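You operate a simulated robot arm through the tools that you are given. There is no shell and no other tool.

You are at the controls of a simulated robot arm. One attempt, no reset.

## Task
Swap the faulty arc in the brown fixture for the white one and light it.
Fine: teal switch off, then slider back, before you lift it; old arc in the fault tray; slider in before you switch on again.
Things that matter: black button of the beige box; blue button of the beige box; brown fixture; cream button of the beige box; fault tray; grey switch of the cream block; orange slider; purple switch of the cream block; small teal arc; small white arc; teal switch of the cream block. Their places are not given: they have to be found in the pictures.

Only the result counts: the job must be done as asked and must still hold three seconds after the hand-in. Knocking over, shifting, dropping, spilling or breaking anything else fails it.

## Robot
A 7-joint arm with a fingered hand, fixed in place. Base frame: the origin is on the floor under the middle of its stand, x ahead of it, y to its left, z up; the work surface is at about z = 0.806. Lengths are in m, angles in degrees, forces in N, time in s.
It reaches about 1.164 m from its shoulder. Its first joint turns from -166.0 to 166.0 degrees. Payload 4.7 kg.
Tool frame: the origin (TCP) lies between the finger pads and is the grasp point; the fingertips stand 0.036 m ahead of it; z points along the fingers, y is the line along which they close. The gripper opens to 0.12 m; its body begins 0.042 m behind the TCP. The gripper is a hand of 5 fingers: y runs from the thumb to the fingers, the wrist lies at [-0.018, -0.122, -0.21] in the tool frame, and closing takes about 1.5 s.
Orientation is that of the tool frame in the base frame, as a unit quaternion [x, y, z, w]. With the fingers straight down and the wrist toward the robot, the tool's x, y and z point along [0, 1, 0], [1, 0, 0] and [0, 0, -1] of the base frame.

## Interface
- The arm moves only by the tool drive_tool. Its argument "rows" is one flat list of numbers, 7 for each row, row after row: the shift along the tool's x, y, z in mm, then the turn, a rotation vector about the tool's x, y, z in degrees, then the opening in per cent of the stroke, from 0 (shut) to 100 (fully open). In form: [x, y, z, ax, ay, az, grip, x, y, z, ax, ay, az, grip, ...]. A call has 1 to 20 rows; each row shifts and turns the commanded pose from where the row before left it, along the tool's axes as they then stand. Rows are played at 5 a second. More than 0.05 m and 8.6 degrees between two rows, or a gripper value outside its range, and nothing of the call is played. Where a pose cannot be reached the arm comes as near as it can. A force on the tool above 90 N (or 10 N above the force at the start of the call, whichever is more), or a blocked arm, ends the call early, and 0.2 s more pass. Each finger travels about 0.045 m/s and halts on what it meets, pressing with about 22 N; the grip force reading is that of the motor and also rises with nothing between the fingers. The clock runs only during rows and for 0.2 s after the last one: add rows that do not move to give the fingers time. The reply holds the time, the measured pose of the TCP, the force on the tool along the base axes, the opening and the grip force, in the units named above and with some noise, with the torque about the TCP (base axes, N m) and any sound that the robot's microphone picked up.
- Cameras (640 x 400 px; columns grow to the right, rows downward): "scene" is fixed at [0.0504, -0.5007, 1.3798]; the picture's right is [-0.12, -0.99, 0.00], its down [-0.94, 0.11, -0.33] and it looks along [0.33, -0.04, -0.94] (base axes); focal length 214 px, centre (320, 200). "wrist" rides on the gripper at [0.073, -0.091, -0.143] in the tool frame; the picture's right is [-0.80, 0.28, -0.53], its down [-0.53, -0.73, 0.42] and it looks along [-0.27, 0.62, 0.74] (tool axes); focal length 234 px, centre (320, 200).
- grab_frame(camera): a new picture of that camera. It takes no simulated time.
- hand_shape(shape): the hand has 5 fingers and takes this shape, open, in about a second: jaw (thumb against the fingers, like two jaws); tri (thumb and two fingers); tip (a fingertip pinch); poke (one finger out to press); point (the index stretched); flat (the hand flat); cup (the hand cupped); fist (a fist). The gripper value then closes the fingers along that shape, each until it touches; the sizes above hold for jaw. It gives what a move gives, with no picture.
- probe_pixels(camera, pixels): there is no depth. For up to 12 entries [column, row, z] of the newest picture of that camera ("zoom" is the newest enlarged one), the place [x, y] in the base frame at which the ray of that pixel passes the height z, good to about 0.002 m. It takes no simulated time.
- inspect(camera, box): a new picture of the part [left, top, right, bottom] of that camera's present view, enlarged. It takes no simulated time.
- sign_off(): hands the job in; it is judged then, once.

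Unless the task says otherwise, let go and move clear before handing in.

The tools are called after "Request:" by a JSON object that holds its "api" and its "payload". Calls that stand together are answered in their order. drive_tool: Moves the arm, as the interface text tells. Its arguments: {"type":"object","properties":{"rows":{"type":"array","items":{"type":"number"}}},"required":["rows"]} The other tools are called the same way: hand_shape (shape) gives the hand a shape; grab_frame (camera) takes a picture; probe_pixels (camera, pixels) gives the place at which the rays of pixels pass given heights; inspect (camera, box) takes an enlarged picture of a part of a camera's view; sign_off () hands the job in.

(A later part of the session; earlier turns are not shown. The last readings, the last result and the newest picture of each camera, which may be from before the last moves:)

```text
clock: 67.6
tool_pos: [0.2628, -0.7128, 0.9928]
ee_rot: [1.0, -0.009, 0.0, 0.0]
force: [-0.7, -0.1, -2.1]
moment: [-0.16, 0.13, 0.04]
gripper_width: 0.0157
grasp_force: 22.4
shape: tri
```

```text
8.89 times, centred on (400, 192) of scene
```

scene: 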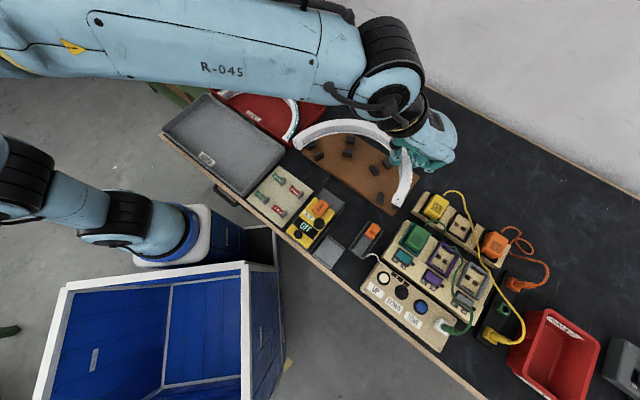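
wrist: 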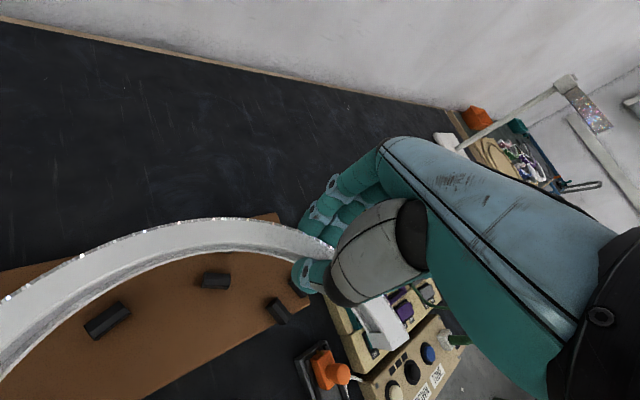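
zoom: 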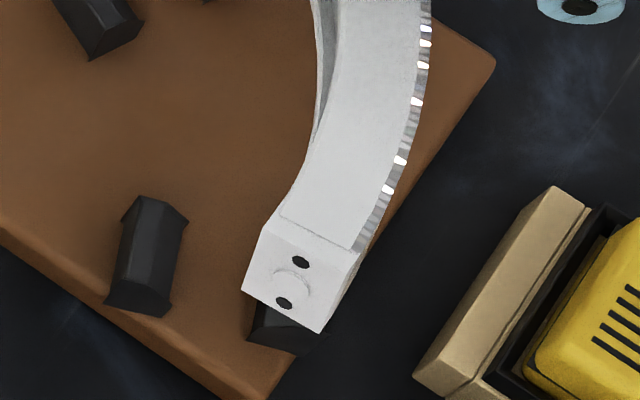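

The left end looks lower than expected, so the arc may have tilted about the grip. I'll compare the same wrist crops I took when it was flat in the tray.

Request:
{"api": "inspect", "payload": {"camera": "wrist", "box": [60, 150, 440, 390]}}

Request:
{"api": "inspect", "payload": {"camera": "wrist", "box": [200, 150, 440, 350]}}

```text
1.67 times, centred on (250, 270) of wrist
```

zoom: 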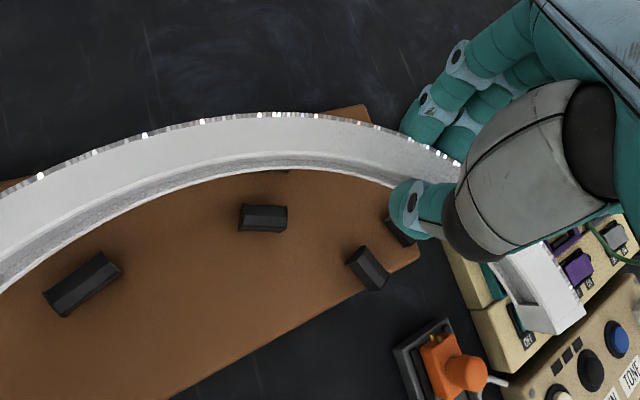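

```text
2.00 times, centred on (320, 250) of wrist
```

zoom: 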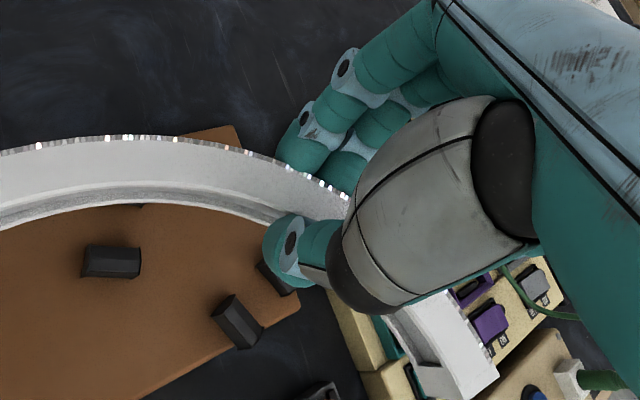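

The far end has sagged some 6–8° because the grip is off-balance, and it may creep. I'll set the arc on the free table area beyond the fixture and regrip it at its apex, where the teal arc hung level.

Request:
{"api": "drive_tool", "payload": {"rows": [32, 31, 0, 0, 0, 0, 5, 32, 31, 0, 0, 0, 0, 5, 32, 31, 0, 0, 0, 0, 5, 32, 31, 5, 0, 0, 0, 5, 32, 31, 10, 0, 0, 0, 5, 0, 0, 0, 0, 0, 0, 5]}}

Request:
{"api": "grab_frame", "payload": {"camera": "scene"}}

Request:
{"api": "grab_frame", "payload": {"camera": "wrist"}}

```text
clock: 69.0
tool_pos: [0.4211, -0.87, 0.9782]
ee_rot: [1.0, -0.009, 0.0, 0.0]
force: [0.5, 0.8, -2.7]
moment: [-0.13, 0.16, 0.01]
gripper_width: 0.0157
grasp_force: 21.7
shape: tri
```

```text
taken
```

scene: 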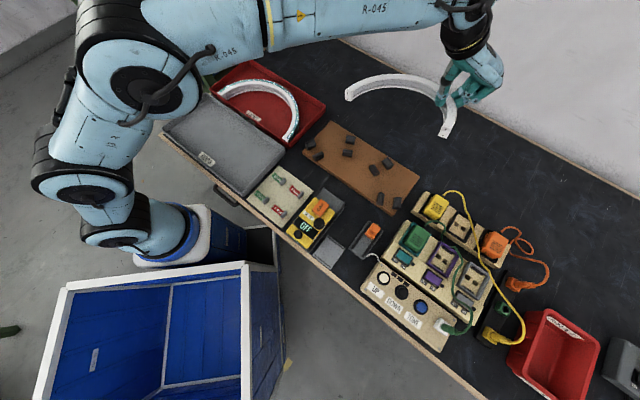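

```text
taken
```

wrist: 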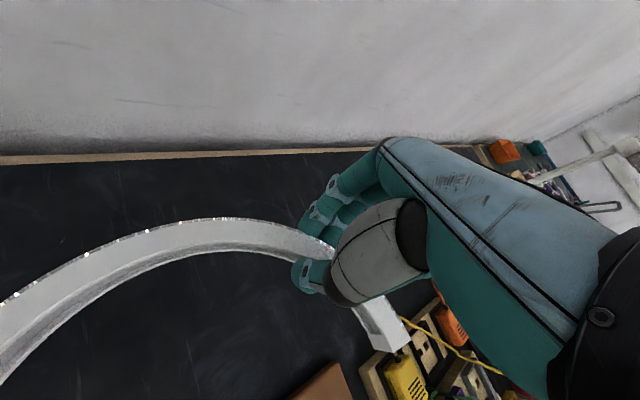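

It's over clear table. I'll check the distance to the rear socket block before lowering.

Request:
{"api": "probe_pixels", "payload": {"camera": "scene", "pixels": [[424, 192, 0.84], [440, 193, 0.86], [417, 168, 0.822], [331, 122, 0.822], [445, 137, 0.95], [347, 99, 0.92]]}}

Request:
{"api": "inspect", "payload": {"camera": "scene", "box": [330, 50, 530, 220]}}

```text
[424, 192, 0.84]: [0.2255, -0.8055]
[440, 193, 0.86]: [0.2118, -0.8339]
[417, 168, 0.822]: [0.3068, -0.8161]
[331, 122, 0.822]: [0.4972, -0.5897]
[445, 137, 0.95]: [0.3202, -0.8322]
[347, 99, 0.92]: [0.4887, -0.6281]
```

```text
2.35 times, centred on (430, 135) of scene
```

zoom: 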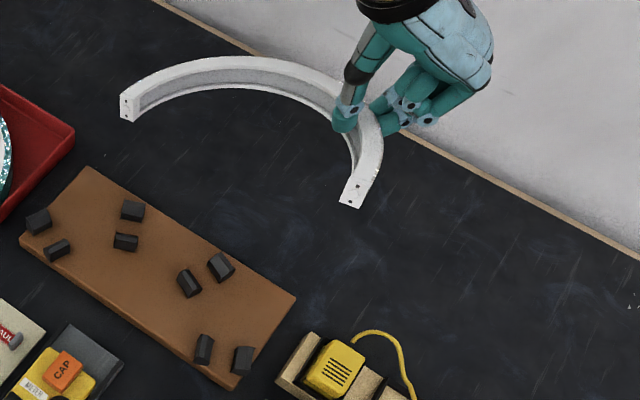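

The ends are about 2 cm from the fixture board. I'll move 2 cm further away from it and then lower toward the table.

Request:
{"api": "drive_tool", "payload": {"rows": [14.4, 13.9, 0, 0, 0, 0, 5, 0, 0, 20, 0, 0, 0, 5, 0, 0, 20, 0, 0, 0, 5, 0, 0, 15, 0, 0, 0, 5, 0, 0, 0, 0, 0, 0, 5]}}

Request:
{"api": "inspect", "payload": {"camera": "scene", "box": [330, 50, 530, 220]}}

```text
clock: 70.2
tool_pos: [0.4353, -0.8852, 0.9228]
ee_rot: [1.0, -0.009, 0.0, 0.001]
force: [0.0, 0.2, -1.5]
moment: [-0.12, 0.12, 0.01]
gripper_width: 0.0158
grasp_force: 21.9
shape: tri
```

```text
2.35 times, centred on (430, 135) of scene
```

zoom: 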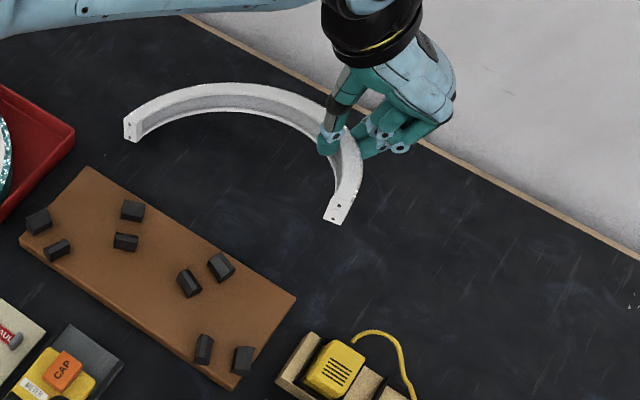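

Continuing down; I'll watch the moment for first contact of the low end.

Request:
{"api": "drive_tool", "payload": {"rows": [0, 0, 10, 0, 0, 0, 5, 0, 0, 10, 0, 0, 0, 5, 0, 0, 8, 0, 0, 0, 5, 0, 0, 0, 0, 0, 0, 5]}}

Request:
{"api": "inspect", "payload": {"camera": "scene", "box": [330, 50, 530, 220]}}

```text
clock: 71.2
tool_pos: [0.4346, -0.884, 0.895]
ee_rot: [1.0, -0.009, 0.0, 0.001]
force: [0.6, 0.9, -1.7]
moment: [-0.1, 0.08, -0.01]
gripper_width: 0.0158
grasp_force: 21.7
shape: tri
```

```text
2.35 times, centred on (430, 135) of scene
```

zoom: 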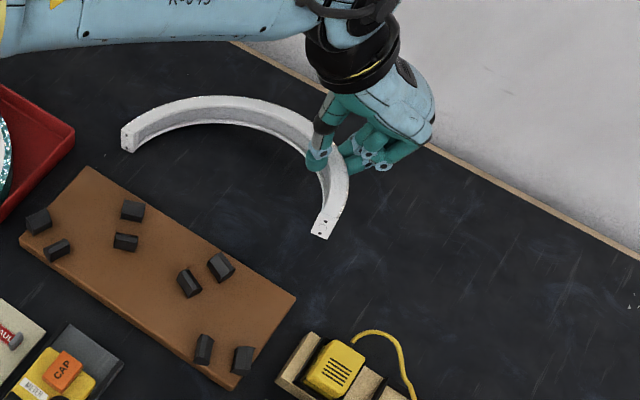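

The left end is about to land. I'll continue in 4 mm steps.

Request:
{"api": "drive_tool", "payload": {"rows": [0, 0, 4, 0, 0, 0, 5, 0, 0, 4, 0, 0, 0, 5, 0, 0, 4, 0, 0, 0, 5, 0, 0, 4, 0, 0, 0, 5, 0, 0, 0, 0, 0, 0, 5]}}

Request:
{"api": "inspect", "payload": {"camera": "scene", "box": [330, 50, 530, 220]}}

```text
clock: 72.4
tool_pos: [0.4348, -0.8841, 0.8794]
ee_rot: [1.0, -0.009, 0.0, 0.0]
force: [-0.7, -0.9, 0.0]
moment: [-0.01, 0.02, -0.03]
gripper_width: 0.0153
grasp_force: 22.0
shape: tri
```

```text
2.35 times, centred on (430, 135) of scene
```

zoom: 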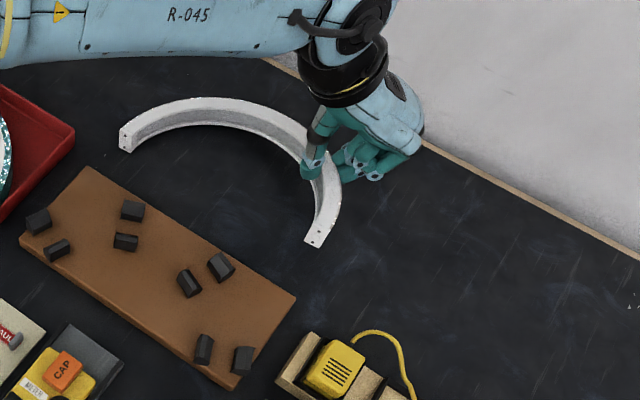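

The left end has touched and is levelling the arc. Continuing down to the level height (~0.85).

Request:
{"api": "drive_tool", "payload": {"rows": [0, 0, 4, 0, 0, 0, 5, 0, 0, 4, 0, 0, 0, 5, 0, 0, 4, 0, 0, 0, 5, 0, 0, 4, 0, 0, 0, 5, 0, 0, 0, 0, 0, 0, 5]}}

Request:
{"api": "inspect", "payload": {"camera": "scene", "box": [330, 50, 530, 220]}}

```text
clock: 73.6
tool_pos: [0.4336, -0.8834, 0.863]
ee_rot: [1.0, -0.009, 0.001, -0.001]
force: [-0.2, -0.5, 0.4]
moment: [0.03, -0.08, -0.01]
gripper_width: 0.0157
grasp_force: 22.2
shape: tri
```

```text
2.35 times, centred on (430, 135) of scene
```

zoom: 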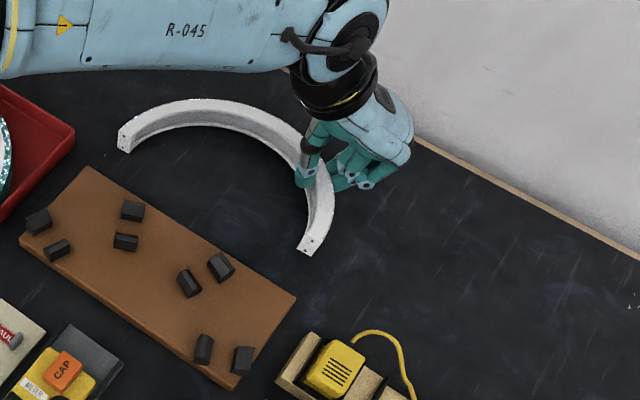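

Still levelling, with small forces. A few more small steps to full contact.

Request:
{"api": "drive_tool", "payload": {"rows": [0, 0, 3, 0, 0, 0, 5, 0, 0, 3, 0, 0, 0, 5, 0, 0, 2, 0, 0, 0, 5, 0, 0, 0, 0, 0, 0, 5]}}

Request:
{"api": "drive_tool", "payload": {"rows": [0, 0, 2, 0, 0, 0, 5, 0, 0, 0, 0, 0, 0, 5]}}

Request:
{"api": "inspect", "payload": {"camera": "scene", "box": [360, 70, 480, 180]}}

```text
clock: 74.6
tool_pos: [0.4353, -0.8842, 0.8542]
ee_rot: [1.0, -0.009, 0.0, 0.0]
force: [-0.4, -0.7, 0.0]
moment: [0.04, -0.14, -0.05]
gripper_width: 0.0155
grasp_force: 21.7
shape: tri
```

```text
clock: 75.2
tool_pos: [0.4353, -0.8839, 0.8537]
ee_rot: [1.0, -0.009, 0.001, 0.001]
force: [0.5, 0.1, 0.0]
moment: [0.03, -0.1, -0.02]
gripper_width: 0.0154
grasp_force: 21.7
shape: tri
```

```text
3.64 times, centred on (420, 125) of scene
```

zoom: 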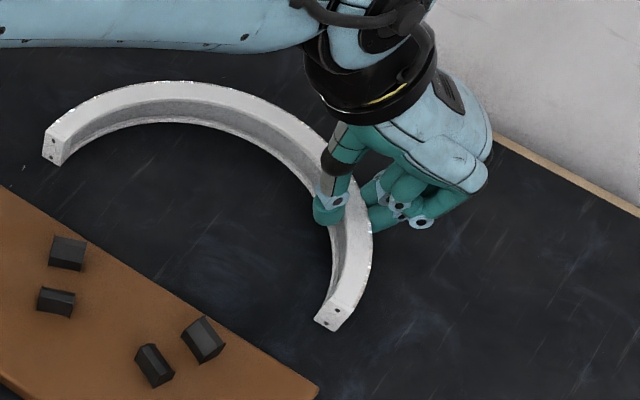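

Request:
{"api": "drive_tool", "payload": {"rows": [0, 0, 1.5, 0, 0, 0, 5, 0, 0, 1.5, 0, 0, 0, 5, 0, 0, 0, 0, 0, 0, 5]}}

Request:
{"api": "inspect", "payload": {"camera": "wrist", "box": [60, 150, 440, 390]}}

```text
clock: 76.0
tool_pos: [0.4339, -0.8846, 0.8519]
ee_rot: [1.0, -0.009, 0.0, 0.001]
force: [-0.5, 0.3, 4.9]
moment: [0.03, -0.17, -0.03]
gripper_width: 0.0156
grasp_force: 21.9
shape: tri
```

```text
1.67 times, centred on (250, 270) of wrist
```

zoom: 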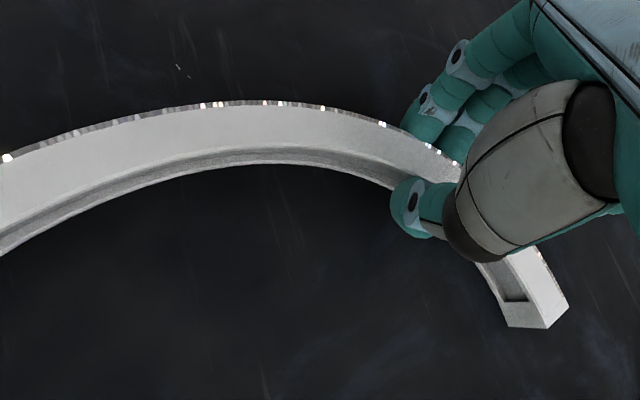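

Contact force is 5 N and the arc is flat on the table. I'll release it and lift off.

Request:
{"api": "drive_tool", "payload": {"rows": [0, 0, -1, 0, 0, 0, 15, 0, 0, 0, 0, 0, 0, 30, 0, 0, 0, 0, 0, 0, 50, 0, 0, 0, 0, 0, 0, 60, 0, 0, 0, 0, 0, 0, 60, 0, 0, 0, 0, 0, 0, 60, 0, 0, -20, 0, 0, 0, 60, 0, 0, -40, 0, 0, 0, 60, 0, 0, -45, 0, 0, 0, 60, 0, 0, -45, 0, 0, 0, 60]}}

Request:
{"api": "grab_frame", "payload": {"camera": "scene"}}

Request:
{"api": "grab_frame", "payload": {"camera": "wrist"}}

```text
clock: 78.2
tool_pos: [0.4339, -0.8847, 1.0007]
ee_rot: [1.0, -0.009, -0.001, -0.001]
force: [-0.1, -0.7, -0.8]
moment: [0.03, -0.01, -0.02]
gripper_width: 0.0716
grasp_force: 0.0
shape: tri
```

```text
taken
```

scene: 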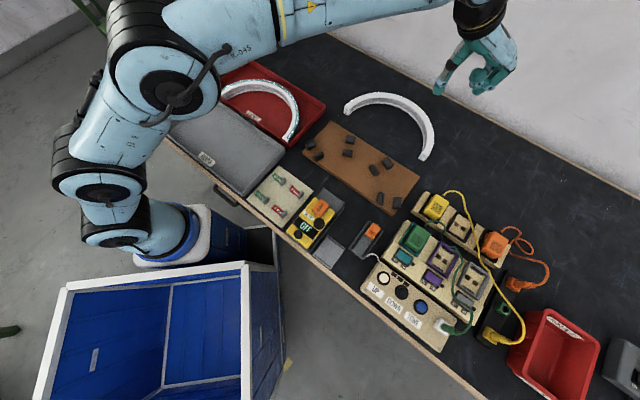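

```text
taken
```

wrist: 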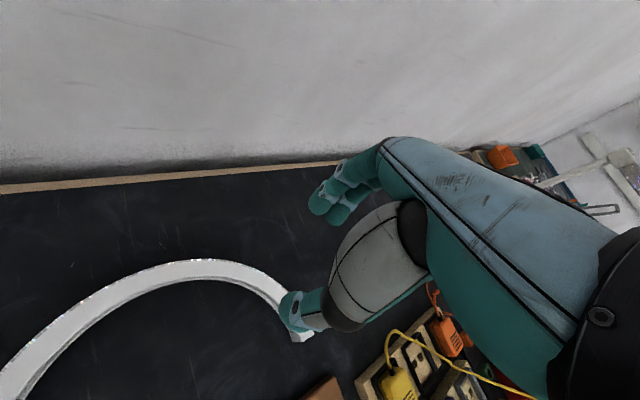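

The white arc lies flat on the table in clear view. I'll measure its ends and apex precisely.

Request:
{"api": "inspect", "payload": {"camera": "scene", "box": [335, 85, 445, 170]}}

Request:
{"api": "inspect", "payload": {"camera": "scene", "box": [335, 90, 375, 120]}}

Request:
{"api": "inspect", "payload": {"camera": "scene", "box": [405, 135, 445, 165]}}

Request:
{"api": "inspect", "payload": {"camera": "wrist", "box": [0, 240, 330, 400]}}

```text
4.71 times, centred on (390, 128) of scene
```

zoom: 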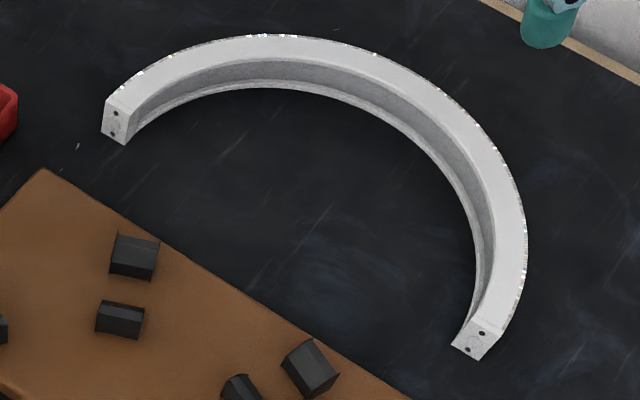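

```text
13.33 times, centred on (355, 105) of scene
```

zoom: 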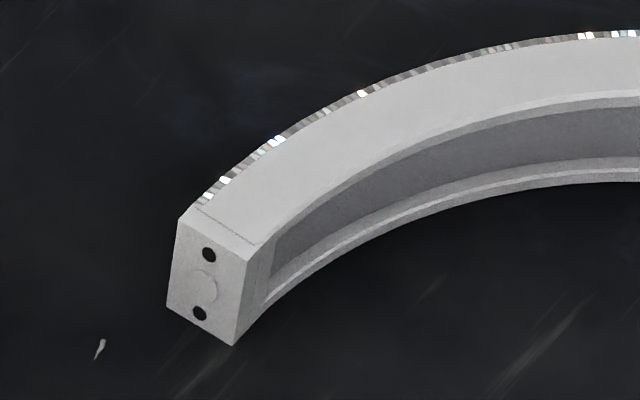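

```text
13.33 times, centred on (425, 150) of scene
```

zoom: 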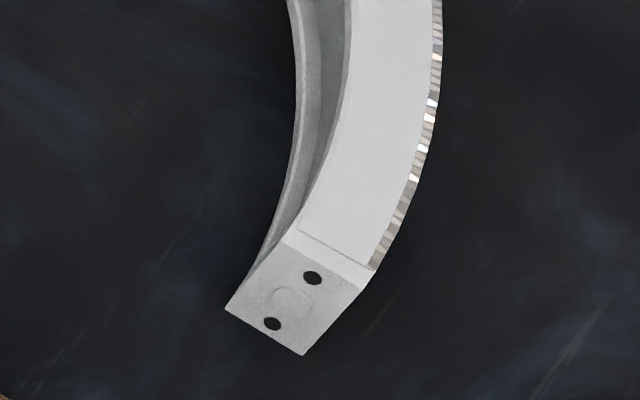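

```text
1.94 times, centred on (165, 320) of wrist
```

zoom: 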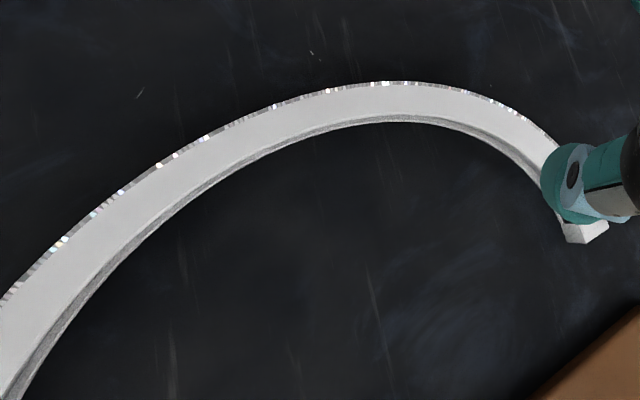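

Request:
{"api": "probe_pixels", "payload": {"camera": "scene", "pixels": [[344.65, 106.28, 0.835], [349.75, 109.65, 0.835], [348.47, 115.88, 0.806], [343.52, 112.73, 0.806], [422.22, 153.0, 0.835], [428.15, 156.75, 0.835], [423.72, 161.63, 0.806], [417.87, 158.1, 0.806]]}}

```text
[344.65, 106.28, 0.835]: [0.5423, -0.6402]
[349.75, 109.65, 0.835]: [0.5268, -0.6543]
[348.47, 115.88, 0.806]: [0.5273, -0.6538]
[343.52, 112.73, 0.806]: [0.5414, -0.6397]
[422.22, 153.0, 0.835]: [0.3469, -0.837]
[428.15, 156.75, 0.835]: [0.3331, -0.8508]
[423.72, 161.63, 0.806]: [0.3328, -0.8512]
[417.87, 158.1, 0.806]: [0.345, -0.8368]
```

The measurements agree well: height 29 mm, centre at about (0.437, -0.7455), apex at about (0.5355, -0.843), heading 45°. I'll turn back to yaw 45° and go above the apex.

Request:
{"api": "drive_tool", "payload": {"rows": [0, 0, 0, 0, 0, -8, 70, 0, 0, 0, 0, 0, -8, 70, 0, 0, 0, 0, 0, -8, 70, 0, 0, 0, 0, 0, -8, 70, 0, 0, 0, 0, 0, -8, 70, 0, 0, 0, 0, 0, -6, 70, 34, 14, 0, 0, 0, 0, 70, 34, 14, 0, 0, 0, 0, 70, 33.3, 14.4, 0, 0, 0, 0, 70, 0, 0, 0, 0, 0, 0, 70]}}

Request:
{"api": "grab_frame", "payload": {"camera": "wrist"}}

Request:
{"api": "grab_frame", "payload": {"camera": "scene"}}

```text
clock: 80.4
tool_pos: [0.5388, -0.8445, 1.0017]
ee_rot: [0.924, 0.383, 0.001, 0.0]
force: [0.0, 0.0, 0.4]
moment: [0.02, -0.03, -0.04]
gripper_width: 0.0838
grasp_force: 0.1
shape: tri
```

```text
taken
```

wrist: 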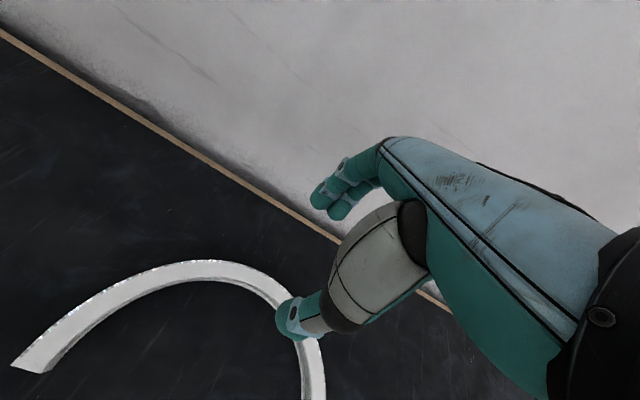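

```text
taken
```

scene: 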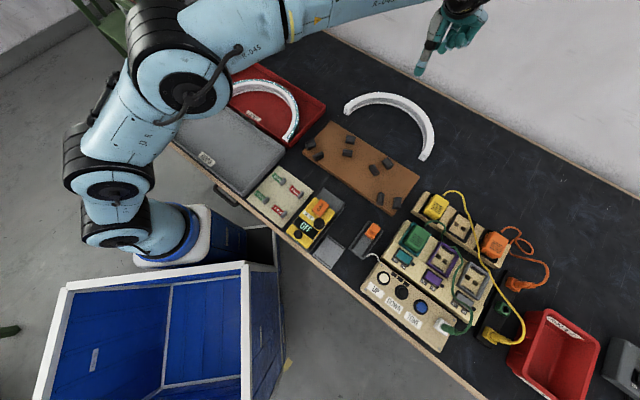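

I'll apply a small correction and descend over the apex.

Request:
{"api": "drive_tool", "payload": {"rows": [-1.3, -3.4, 30, 0, 0, 0, 70, 0, 0, 40, 0, 0, 0, 70, 0, 0, 40, 0, 0, 0, 70, 0, 0, 0, 0, 0, 0, 70]}}

Request:
{"api": "inspect", "payload": {"camera": "wrist", "box": [200, 150, 440, 350]}}

Request:
{"api": "inspect", "payload": {"camera": "scene", "box": [335, 60, 465, 170]}}

```text
clock: 81.4
tool_pos: [0.5329, -0.8418, 0.8915]
ee_rot: [0.924, 0.382, 0.0, 0.0]
force: [-0.5, 0.7, 0.2]
moment: [-0.01, 0.01, 0.01]
gripper_width: 0.0837
grasp_force: 0.0
shape: tri
```

```text
2.00 times, centred on (320, 250) of wrist
```

zoom: 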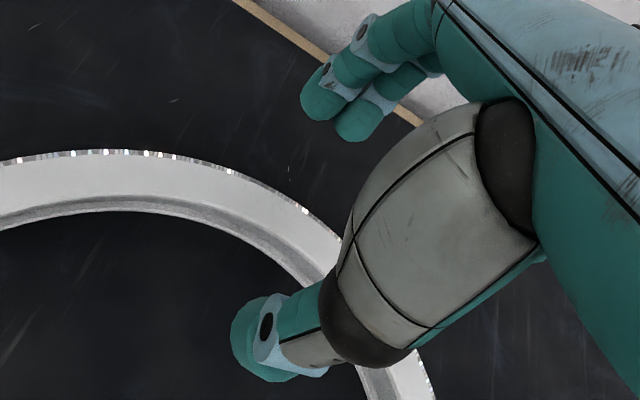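

```text
3.64 times, centred on (400, 115) of scene
```

zoom: 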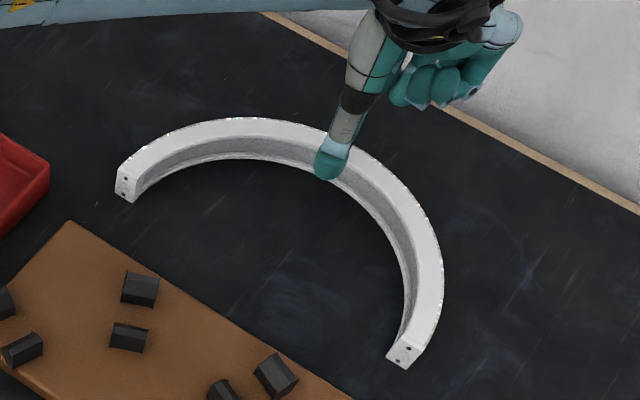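

Request:
{"api": "drive_tool", "payload": {"rows": [1, 2.5, 15, 0, 0, 0, 70, 0, 0, 15, 0, 0, 0, 70, 0, 0, 6, 0, 0, 0, 70, 0, 0, 4, 0, 0, 0, 70, 0, 0, 0, 0, 0, 0, 70]}}

Request:
{"api": "inspect", "payload": {"camera": "wrist", "box": [200, 150, 440, 350]}}

```text
clock: 82.6
tool_pos: [0.5369, -0.8433, 0.8533]
ee_rot: [0.924, 0.383, 0.0, -0.001]
force: [-0.8, 0.1, 0.2]
moment: [0.01, -0.04, -0.02]
gripper_width: 0.0835
grasp_force: 0.1
shape: tri
```

```text
2.00 times, centred on (320, 250) of wrist
```

zoom: 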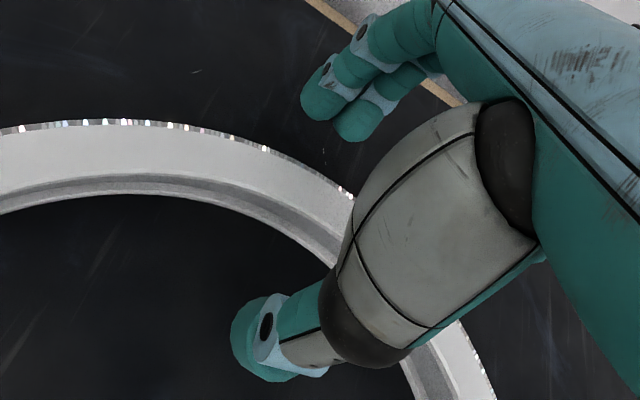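

The view matches the teal pre-grip picture closely. I'll go down the last 3 mm and close.

Request:
{"api": "drive_tool", "payload": {"rows": [0, 0, 3, 0, 0, 0, 50, 0, 0, 0, 0, 0, 0, 35, 0, 0, 0, 0, 0, 0, 20, 0, 0, 0, 0, 0, 0, 5, 0, 0, 0, 0, 0, 0, 5, 0, 0, 0, 0, 0, 0, 5, 0, 0, 0, 0, 0, 0, 5, 0, 0, 0, 0, 0, 0, 5]}}

Request:
{"api": "inspect", "payload": {"camera": "wrist", "box": [200, 150, 440, 350]}}

Request:
{"api": "inspect", "payload": {"camera": "scene", "box": [335, 60, 465, 170]}}

```text
clock: 84.4
tool_pos: [0.5356, -0.843, 0.8484]
ee_rot: [0.924, 0.383, 0.0, 0.0]
force: [0.7, -0.8, 0.1]
moment: [-0.01, -0.02, -0.01]
gripper_width: 0.0169
grasp_force: 22.0
shape: tri
```

```text
2.00 times, centred on (320, 250) of wrist
```

zoom: 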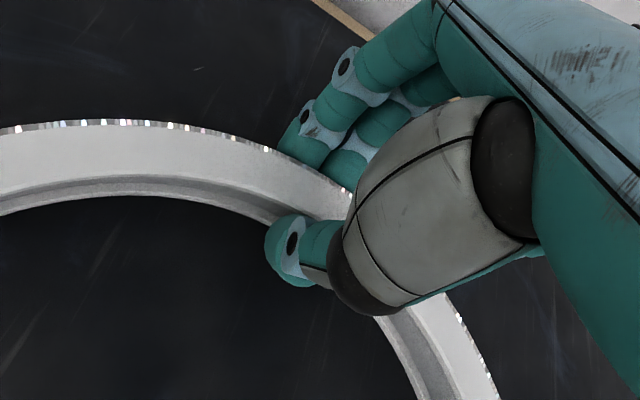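

```text
3.64 times, centred on (400, 115) of scene
```

zoom: 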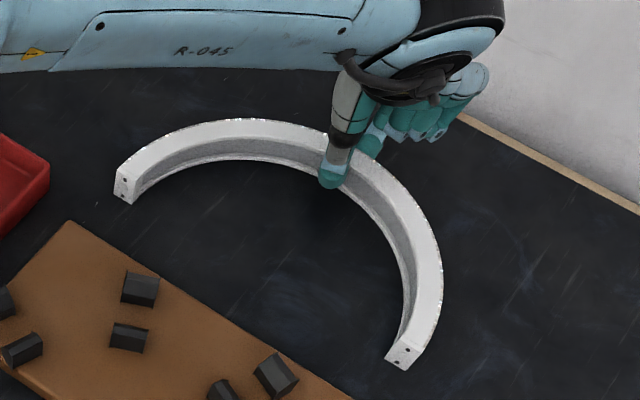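

Gripped at the apex (22 N). By my measurements the TCP should end at about (0.366, -0.677, 0.868) with no rotation. I'll lift and check the level.

Request:
{"api": "drive_tool", "payload": {"rows": [0, 0, -4, 0, 0, 0, 5, 0, 0, -6, 0, 0, 0, 5, 0, 0, -15, 0, 0, 0, 5, 0, 0, -25, 0, 0, 0, 5, 0, 0, -30, 0, 0, 0, 5, 0, 0, -20, 0, 0, 0, 5, 0, 0, 0, 0, 0, 0, 5]}}

Request:
{"api": "inspect", "payload": {"camera": "wrist", "box": [200, 150, 440, 350]}}

Request:
{"api": "inspect", "payload": {"camera": "scene", "box": [335, 60, 465, 170]}}

```text
clock: 86.0
tool_pos: [0.5358, -0.8423, 0.9474]
ee_rot: [0.924, 0.382, -0.001, -0.001]
force: [-0.4, 0.2, -1.6]
moment: [-0.1, -0.08, -0.02]
gripper_width: 0.0168
grasp_force: 21.8
shape: tri
```

```text
2.00 times, centred on (320, 250) of wrist
```

zoom: 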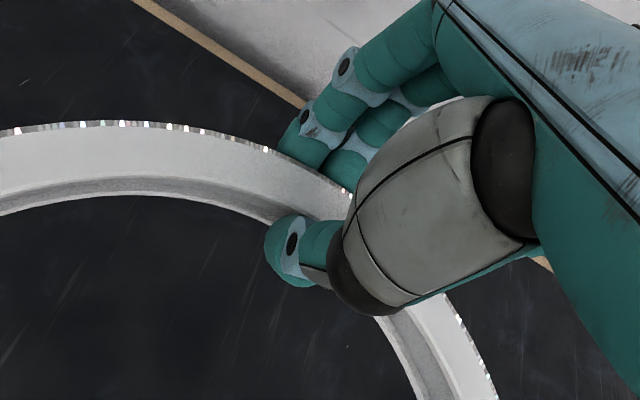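

```text
3.64 times, centred on (400, 115) of scene
```

zoom: 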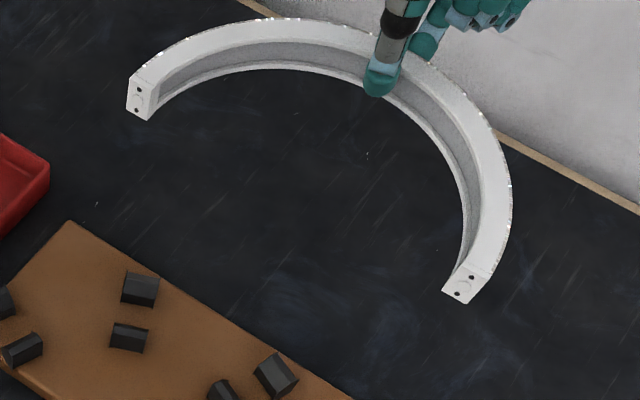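

It's level; the wrist view is unchanged from the gripped state. I'll move back over the fixture.

Request:
{"api": "drive_tool", "payload": {"rows": [-0.6, -39.5, 0, 0, 0, 0, 5, -0.6, -39.5, 0, 0, 0, 0, 5, -0.6, -39.5, 0, 0, 0, 0, 5, -0.6, -39.5, 0, 0, 0, 0, 5, -0.6, -39.5, 0, 0, 0, 0, 5, -0.5, -39.3, 0, 0, 0, 0, 5, 0, 0, 0, 0, 0, 0, 5]}}

Request:
{"api": "inspect", "payload": {"camera": "scene", "box": [280, 110, 430, 230]}}

Request:
{"api": "inspect", "payload": {"camera": "wrist", "box": [20, 150, 440, 400]}}

```text
clock: 87.6
tool_pos: [0.366, -0.6776, 0.9478]
ee_rot: [0.924, 0.382, 0.0, 0.0]
force: [0.6, 0.4, -2.5]
moment: [-0.06, -0.08, 0.03]
gripper_width: 0.0165
grasp_force: 22.2
shape: tri
```

```text
3.33 times, centred on (355, 170) of scene
```

zoom: 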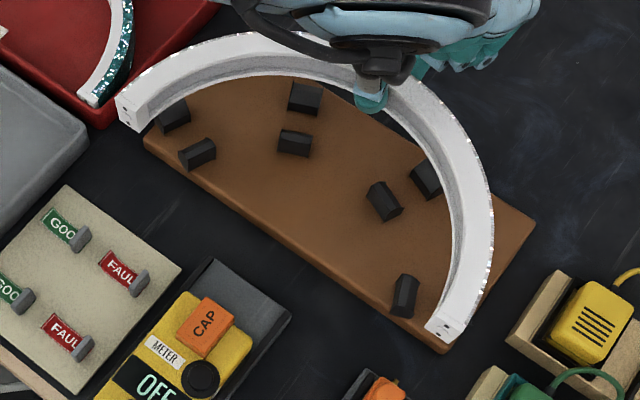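

```text
1.52 times, centred on (230, 275) of wrist
```

zoom: 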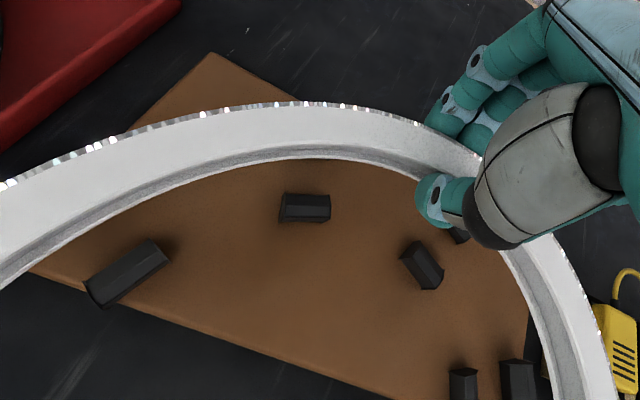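

On target in x/y. I'll lower to just above the post tops and check the ends against their expected places.

Request:
{"api": "drive_tool", "payload": {"rows": [0, 0, 15, 0, 0, 0, 5, 0, 0, 15, 0, 0, 0, 5, 0, 0, 8, 0, 0, 0, 5, 0, 0, 0, 0, 0, 0, 5]}}

Request:
{"api": "inspect", "payload": {"camera": "scene", "box": [285, 130, 325, 170]}}

Request:
{"api": "inspect", "payload": {"camera": "scene", "box": [370, 180, 410, 220]}}

Request:
{"api": "inspect", "payload": {"camera": "wrist", "box": [20, 150, 440, 400]}}

```text
clock: 88.6
tool_pos: [0.3659, -0.6775, 0.9105]
ee_rot: [0.924, 0.382, 0.0, 0.0]
force: [0.1, 0.7, -1.7]
moment: [-0.06, -0.04, 0.03]
gripper_width: 0.0167
grasp_force: 22.2
shape: tri
```

```text
10.00 times, centred on (305, 150) of scene
```

zoom: 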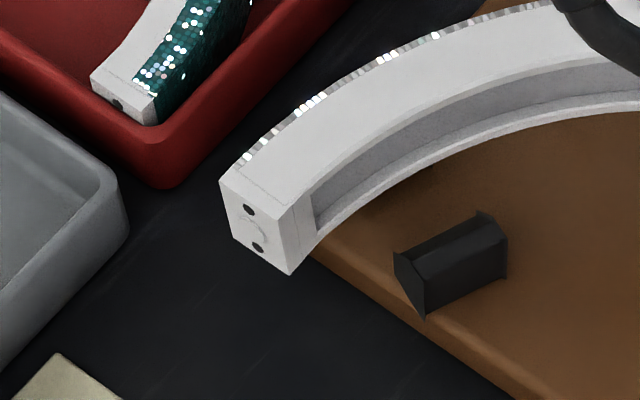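

```text
10.00 times, centred on (390, 200) of scene
```

zoom: 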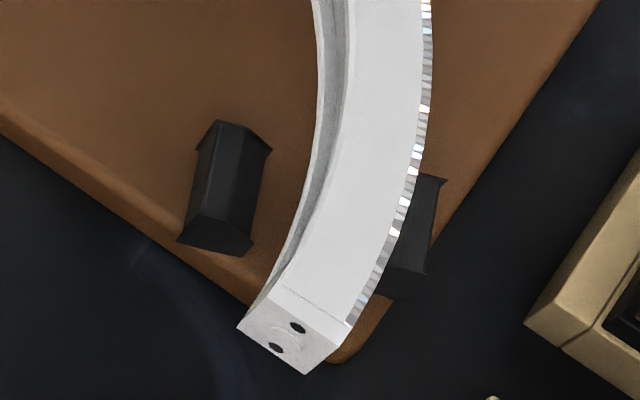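

```text
1.52 times, centred on (230, 275) of wrist
```

zoom: 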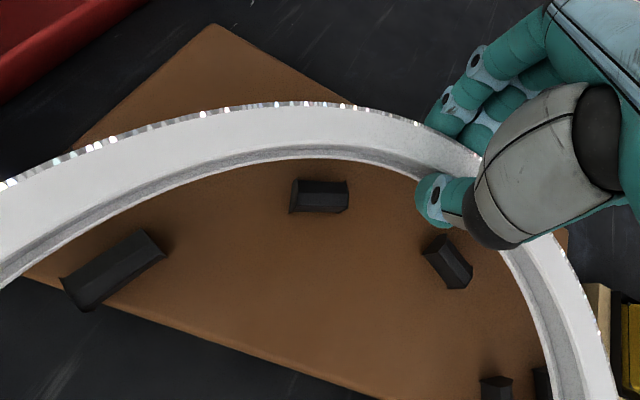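

Request:
{"api": "probe_pixels", "payload": {"camera": "scene", "pixels": [[295.2, 148.0, 0.897], [301.5, 151.2, 0.897], [302.0, 157.5, 0.868], [385.0, 208.7, 0.897], [392.8, 212.5, 0.897], [388.5, 217.5, 0.868], [381.7, 212.8, 0.868], [296.3, 153.8, 0.868]]}}

```text
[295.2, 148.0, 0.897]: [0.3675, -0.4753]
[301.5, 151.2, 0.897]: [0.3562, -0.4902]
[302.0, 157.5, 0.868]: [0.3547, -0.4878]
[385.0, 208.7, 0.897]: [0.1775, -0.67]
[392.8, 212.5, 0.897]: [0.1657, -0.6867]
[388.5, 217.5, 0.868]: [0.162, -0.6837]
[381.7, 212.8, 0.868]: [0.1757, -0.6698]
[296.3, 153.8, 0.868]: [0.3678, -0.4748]
```

The centre is within about 1 mm of target, but the heading is about 1° too far compared with the old arc's seat. I'll rotate by 0.9° and compensate 2.3 mm sideways, then re-measure.

Request:
{"api": "drive_tool", "payload": {"rows": [-2.3, 0, 0, 0, 0, 0.9, 5, 0, 0, 5, 0, 0, 0, 5, 0, 0, 0, 0, 0, 0, 5]}}

Request:
{"api": "inspect", "payload": {"camera": "scene", "box": [285, 130, 325, 170]}}

Request:
{"api": "inspect", "payload": {"camera": "scene", "box": [370, 180, 410, 220]}}

Request:
{"api": "inspect", "payload": {"camera": "wrist", "box": [20, 150, 440, 400]}}

```text
clock: 89.4
tool_pos: [0.3643, -0.6794, 0.9045]
ee_rot: [0.927, 0.375, 0.0, 0.001]
force: [0.2, 0.0, -0.4]
moment: [-0.06, -0.05, 0.02]
gripper_width: 0.0169
grasp_force: 22.4
shape: tri
```

```text
10.00 times, centred on (305, 150) of scene
```

zoom: 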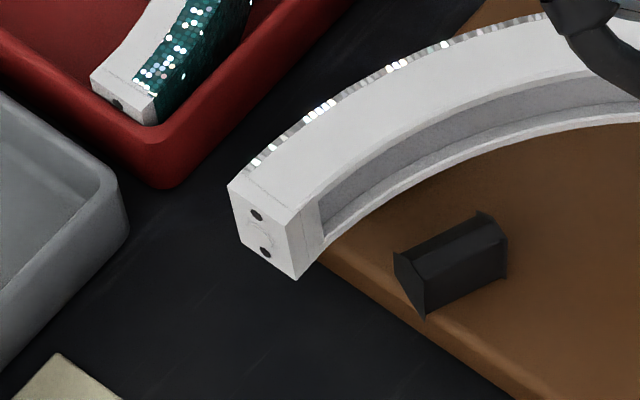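

```text
10.00 times, centred on (390, 200) of scene
```

zoom: 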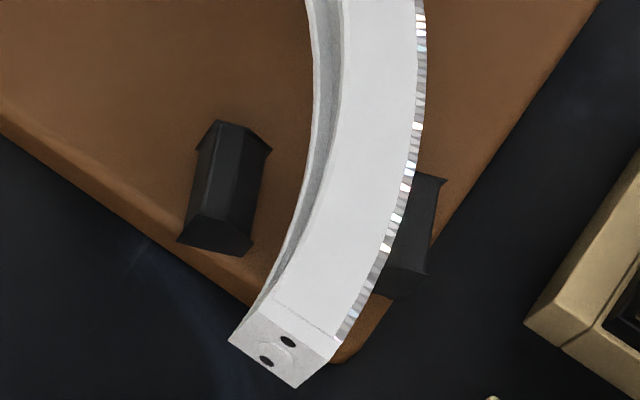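

```text
1.52 times, centred on (230, 275) of wrist
```

zoom: 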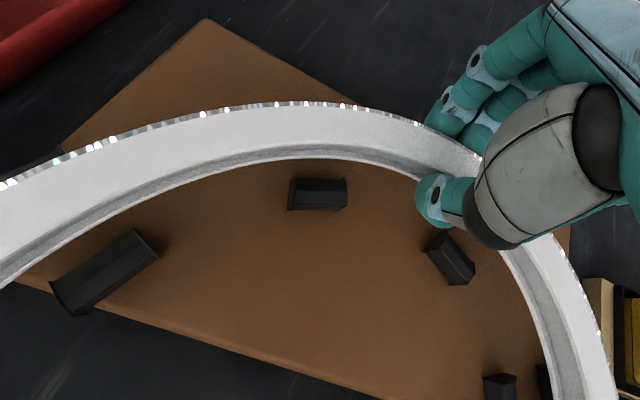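

Request:
{"api": "probe_pixels", "payload": {"camera": "scene", "pixels": [[296.0, 148.5, 0.891], [302.0, 151.5, 0.891], [302.7, 158.0, 0.862], [297.0, 154.3, 0.862], [384.3, 210.0, 0.891], [392.0, 214.3, 0.891], [387.7, 218.8, 0.862], [381.0, 214.3, 0.862]]}}

```text
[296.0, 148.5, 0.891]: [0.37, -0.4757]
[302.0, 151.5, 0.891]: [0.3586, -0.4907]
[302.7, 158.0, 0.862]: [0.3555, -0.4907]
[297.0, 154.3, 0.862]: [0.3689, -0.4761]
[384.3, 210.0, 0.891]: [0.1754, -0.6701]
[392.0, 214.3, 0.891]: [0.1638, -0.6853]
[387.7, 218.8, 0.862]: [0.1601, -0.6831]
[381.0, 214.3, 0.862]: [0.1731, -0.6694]
```

Both ends are now within 1–2 mm of the old arc's seat, heading 45°. I'll lower slowly between the posts and watch the force.

Request:
{"api": "drive_tool", "payload": {"rows": [0, 0, 5, 0, 0, 0, 5, 0, 0, 4, 0, 0, 0, 5, 0, 0, 3, 0, 0, 0, 5, 0, 0, 3, 0, 0, 0, 5, 0, 0, 0, 0, 0, 0, 5]}}

Request:
{"api": "inspect", "payload": {"camera": "scene", "box": [285, 120, 415, 230]}}

Request:
{"api": "inspect", "payload": {"camera": "wrist", "box": [20, 150, 440, 400]}}

```text
clock: 90.6
tool_pos: [0.3637, -0.679, 0.8916]
ee_rot: [0.927, 0.375, 0.0, 0.0]
force: [-0.2, -0.2, -1.4]
moment: [-0.07, -0.06, 0.01]
gripper_width: 0.0168
grasp_force: 21.7
shape: tri
```

```text
3.64 times, centred on (350, 175) of scene
```

zoom: 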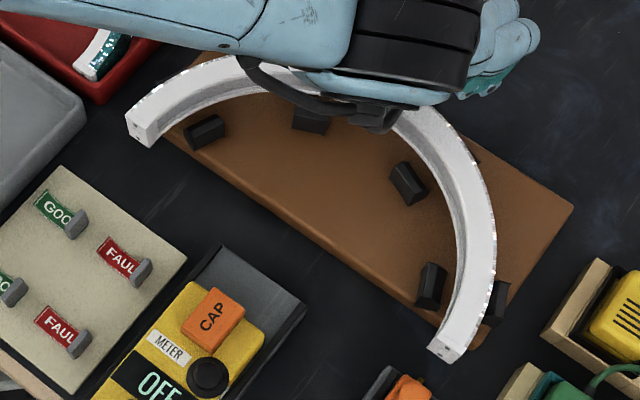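

```text
1.52 times, centred on (230, 275) of wrist
```

zoom: 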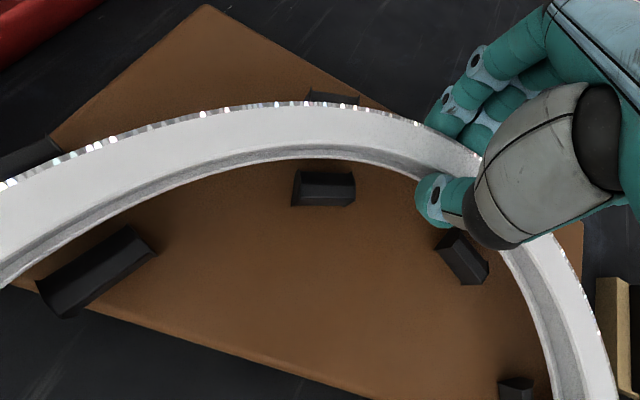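

No contact yet, and the arc sits between the inner and outer posts in both views. I'll continue down in 2–3 mm steps.

Request:
{"api": "drive_tool", "payload": {"rows": [0, 0, 3, 0, 0, 0, 5, 0, 0, 2, 0, 0, 0, 5, 0, 0, 2, 0, 0, 0, 5, 0, 0, 0, 0, 0, 0, 5]}}

Request:
{"api": "inspect", "payload": {"camera": "scene", "box": [285, 130, 335, 170]}}

Request:
{"api": "inspect", "payload": {"camera": "scene", "box": [365, 180, 415, 220]}}

```text
clock: 91.6
tool_pos: [0.3644, -0.6773, 0.8831]
ee_rot: [0.927, 0.375, 0.0, 0.0]
force: [0.1, 0.0, -1.6]
moment: [-0.07, -0.08, 0.0]
gripper_width: 0.017
grasp_force: 21.9
shape: tri
```

```text
10.00 times, centred on (310, 150) of scene
```

zoom: 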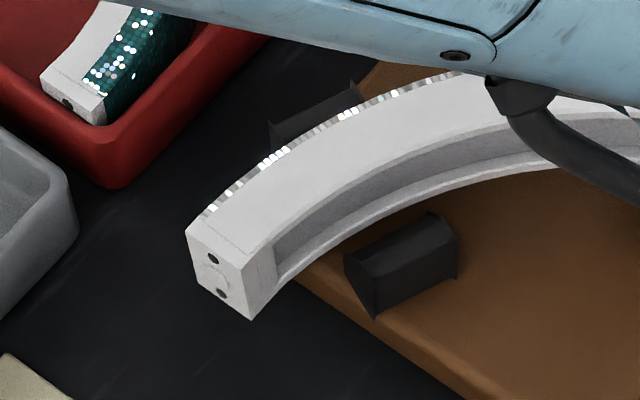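

```text
10.00 times, centred on (390, 200) of scene
```

zoom: 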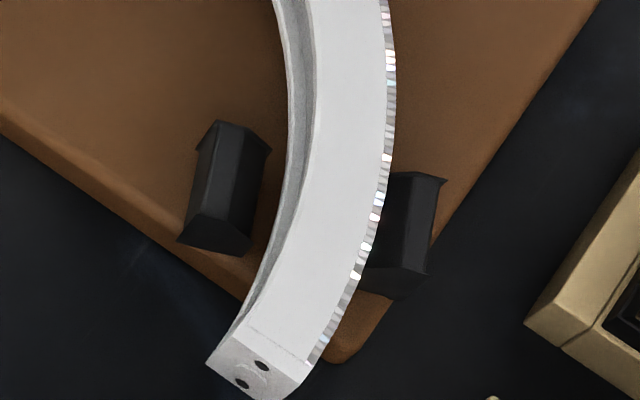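

Request:
{"api": "drive_tool", "payload": {"rows": [0, 0, 3, 0, 0, 0, 5, 0, 0, 2, 0, 0, 0, 5, 0, 0, 2, 0, 0, 0, 5, 0, 0, 0, 0, 0, 0, 5]}}

Request:
{"api": "inspect", "payload": {"camera": "scene", "box": [285, 130, 335, 170]}}

Request:
{"api": "inspect", "payload": {"camera": "scene", "box": [360, 185, 410, 225]}}

```text
clock: 92.6
tool_pos: [0.3643, -0.6801, 0.8763]
ee_rot: [0.927, 0.376, 0.0, 0.0]
force: [0.1, 0.2, -1.6]
moment: [-0.07, -0.06, -0.02]
gripper_width: 0.0169
grasp_force: 22.2
shape: tri
```

```text
10.00 times, centred on (310, 150) of scene
```

zoom: 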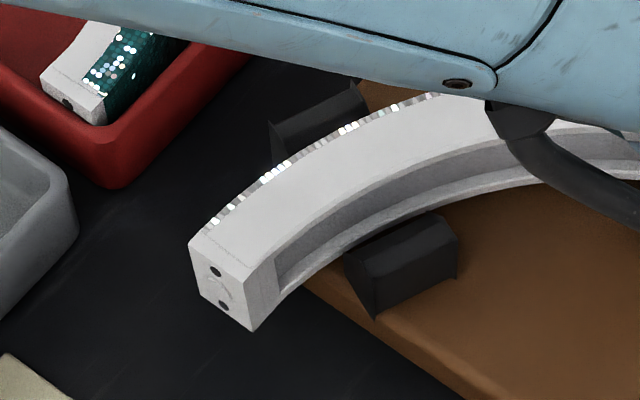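

```text
10.00 times, centred on (385, 205) of scene
```

zoom: 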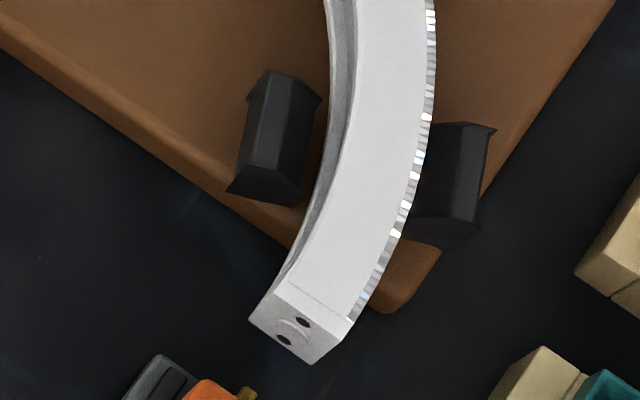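

The arc is sliding between the posts with no contact force. A few more millimetres to the board.

Request:
{"api": "drive_tool", "payload": {"rows": [0, 0, 2, 0, 0, 0, 5, 0, 0, 2, 0, 0, 0, 5, 0, 0, 0, 0, 0, 0, 5]}}

Request:
{"api": "drive_tool", "payload": {"rows": [0, 0, 1.5, 0, 0, 0, 5, 0, 0, 1.5, 0, 0, 0, 5, 0, 0, 0, 0, 0, 0, 5]}}

```text
clock: 93.4
tool_pos: [0.3644, -0.6785, 0.8729]
ee_rot: [0.927, 0.376, 0.0, -0.001]
force: [0.7, 0.1, -1.5]
moment: [-0.06, -0.05, -0.01]
gripper_width: 0.0171
grasp_force: 22.4
shape: tri
```

```text
clock: 94.2
tool_pos: [0.3647, -0.6791, 0.8694]
ee_rot: [0.927, 0.375, 0.0, 0.0]
force: [0.1, 0.0, -1.0]
moment: [-0.03, -0.07, 0.02]
gripper_width: 0.017
grasp_force: 21.6
shape: tri
```

Request:
{"api": "drive_tool", "payload": {"rows": [0, 0, 1, 0, 0, 0, 5, 0, 0, 1, 0, 0, 0, 5, 0, 0, 0, 0, 0, 0, 5]}}

Request:
{"api": "inspect", "payload": {"camera": "scene", "box": [290, 140, 330, 165]}}

Request:
{"api": "inspect", "payload": {"camera": "scene", "box": [360, 205, 400, 230]}}

```text
clock: 95.0
tool_pos: [0.3641, -0.6789, 0.8678]
ee_rot: [0.927, 0.376, -0.001, -0.001]
force: [-0.1, 0.4, -0.8]
moment: [0.02, -0.01, 0.04]
gripper_width: 0.0168
grasp_force: 21.9
shape: tri
```

```text
16.00 times, centred on (310, 152) of scene
```

zoom: 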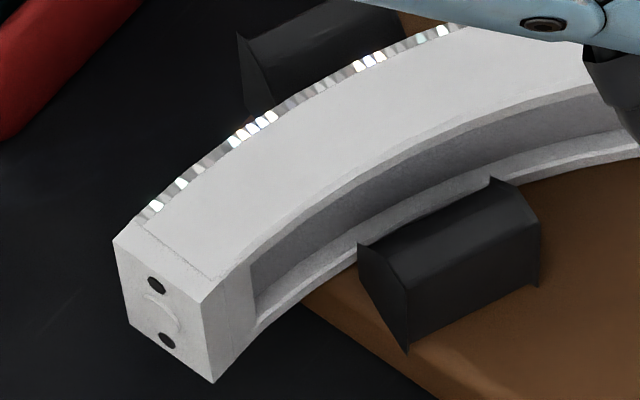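

```text
16.00 times, centred on (380, 218) of scene
```

zoom: 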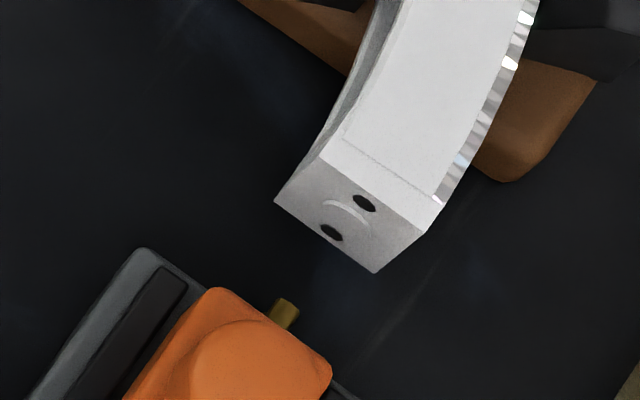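

The left end matches the old arc's pixels almost exactly, but the right end sits about 3 mm closer to the slider (about 0.6° rotation). The arc is just touching the board. I'll nudge it gently while still gripping: -0.5° with +1.5 mm along x and y.

Request:
{"api": "drive_tool", "payload": {"rows": [0.8, 0.8, -0.5, 0, 0, -0.3, 5, 0.7, 0.7, 0, 0, 0, -0.3, 5, 0, 0, 0, 0, 0, 0, 5]}}

Request:
{"api": "inspect", "payload": {"camera": "scene", "box": [290, 140, 330, 165]}}

Request:
{"api": "inspect", "payload": {"camera": "scene", "box": [360, 205, 400, 230]}}

```text
clock: 95.8
tool_pos: [0.3669, -0.6795, 0.8682]
ee_rot: [0.925, 0.38, 0.0, 0.0]
force: [-0.5, 0.1, -1.6]
moment: [-0.02, 0.01, 0.0]
gripper_width: 0.0169
grasp_force: 21.9
shape: tri
```

```text
16.00 times, centred on (310, 152) of scene
```

zoom: 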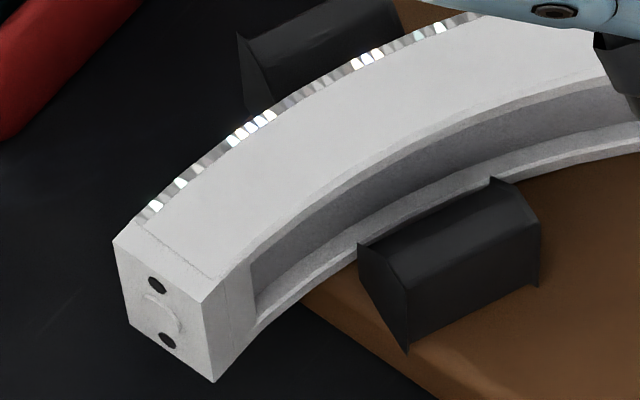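

```text
16.00 times, centred on (380, 218) of scene
```

zoom: 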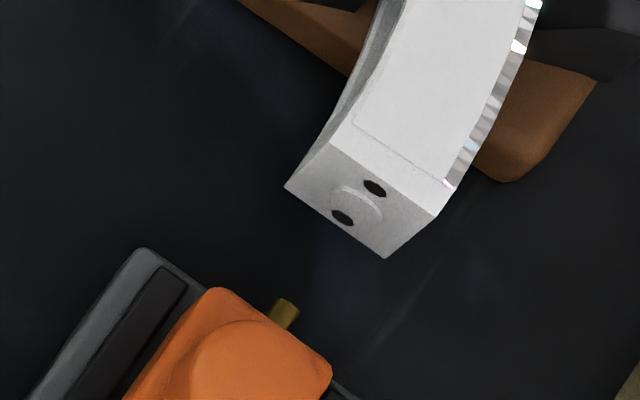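

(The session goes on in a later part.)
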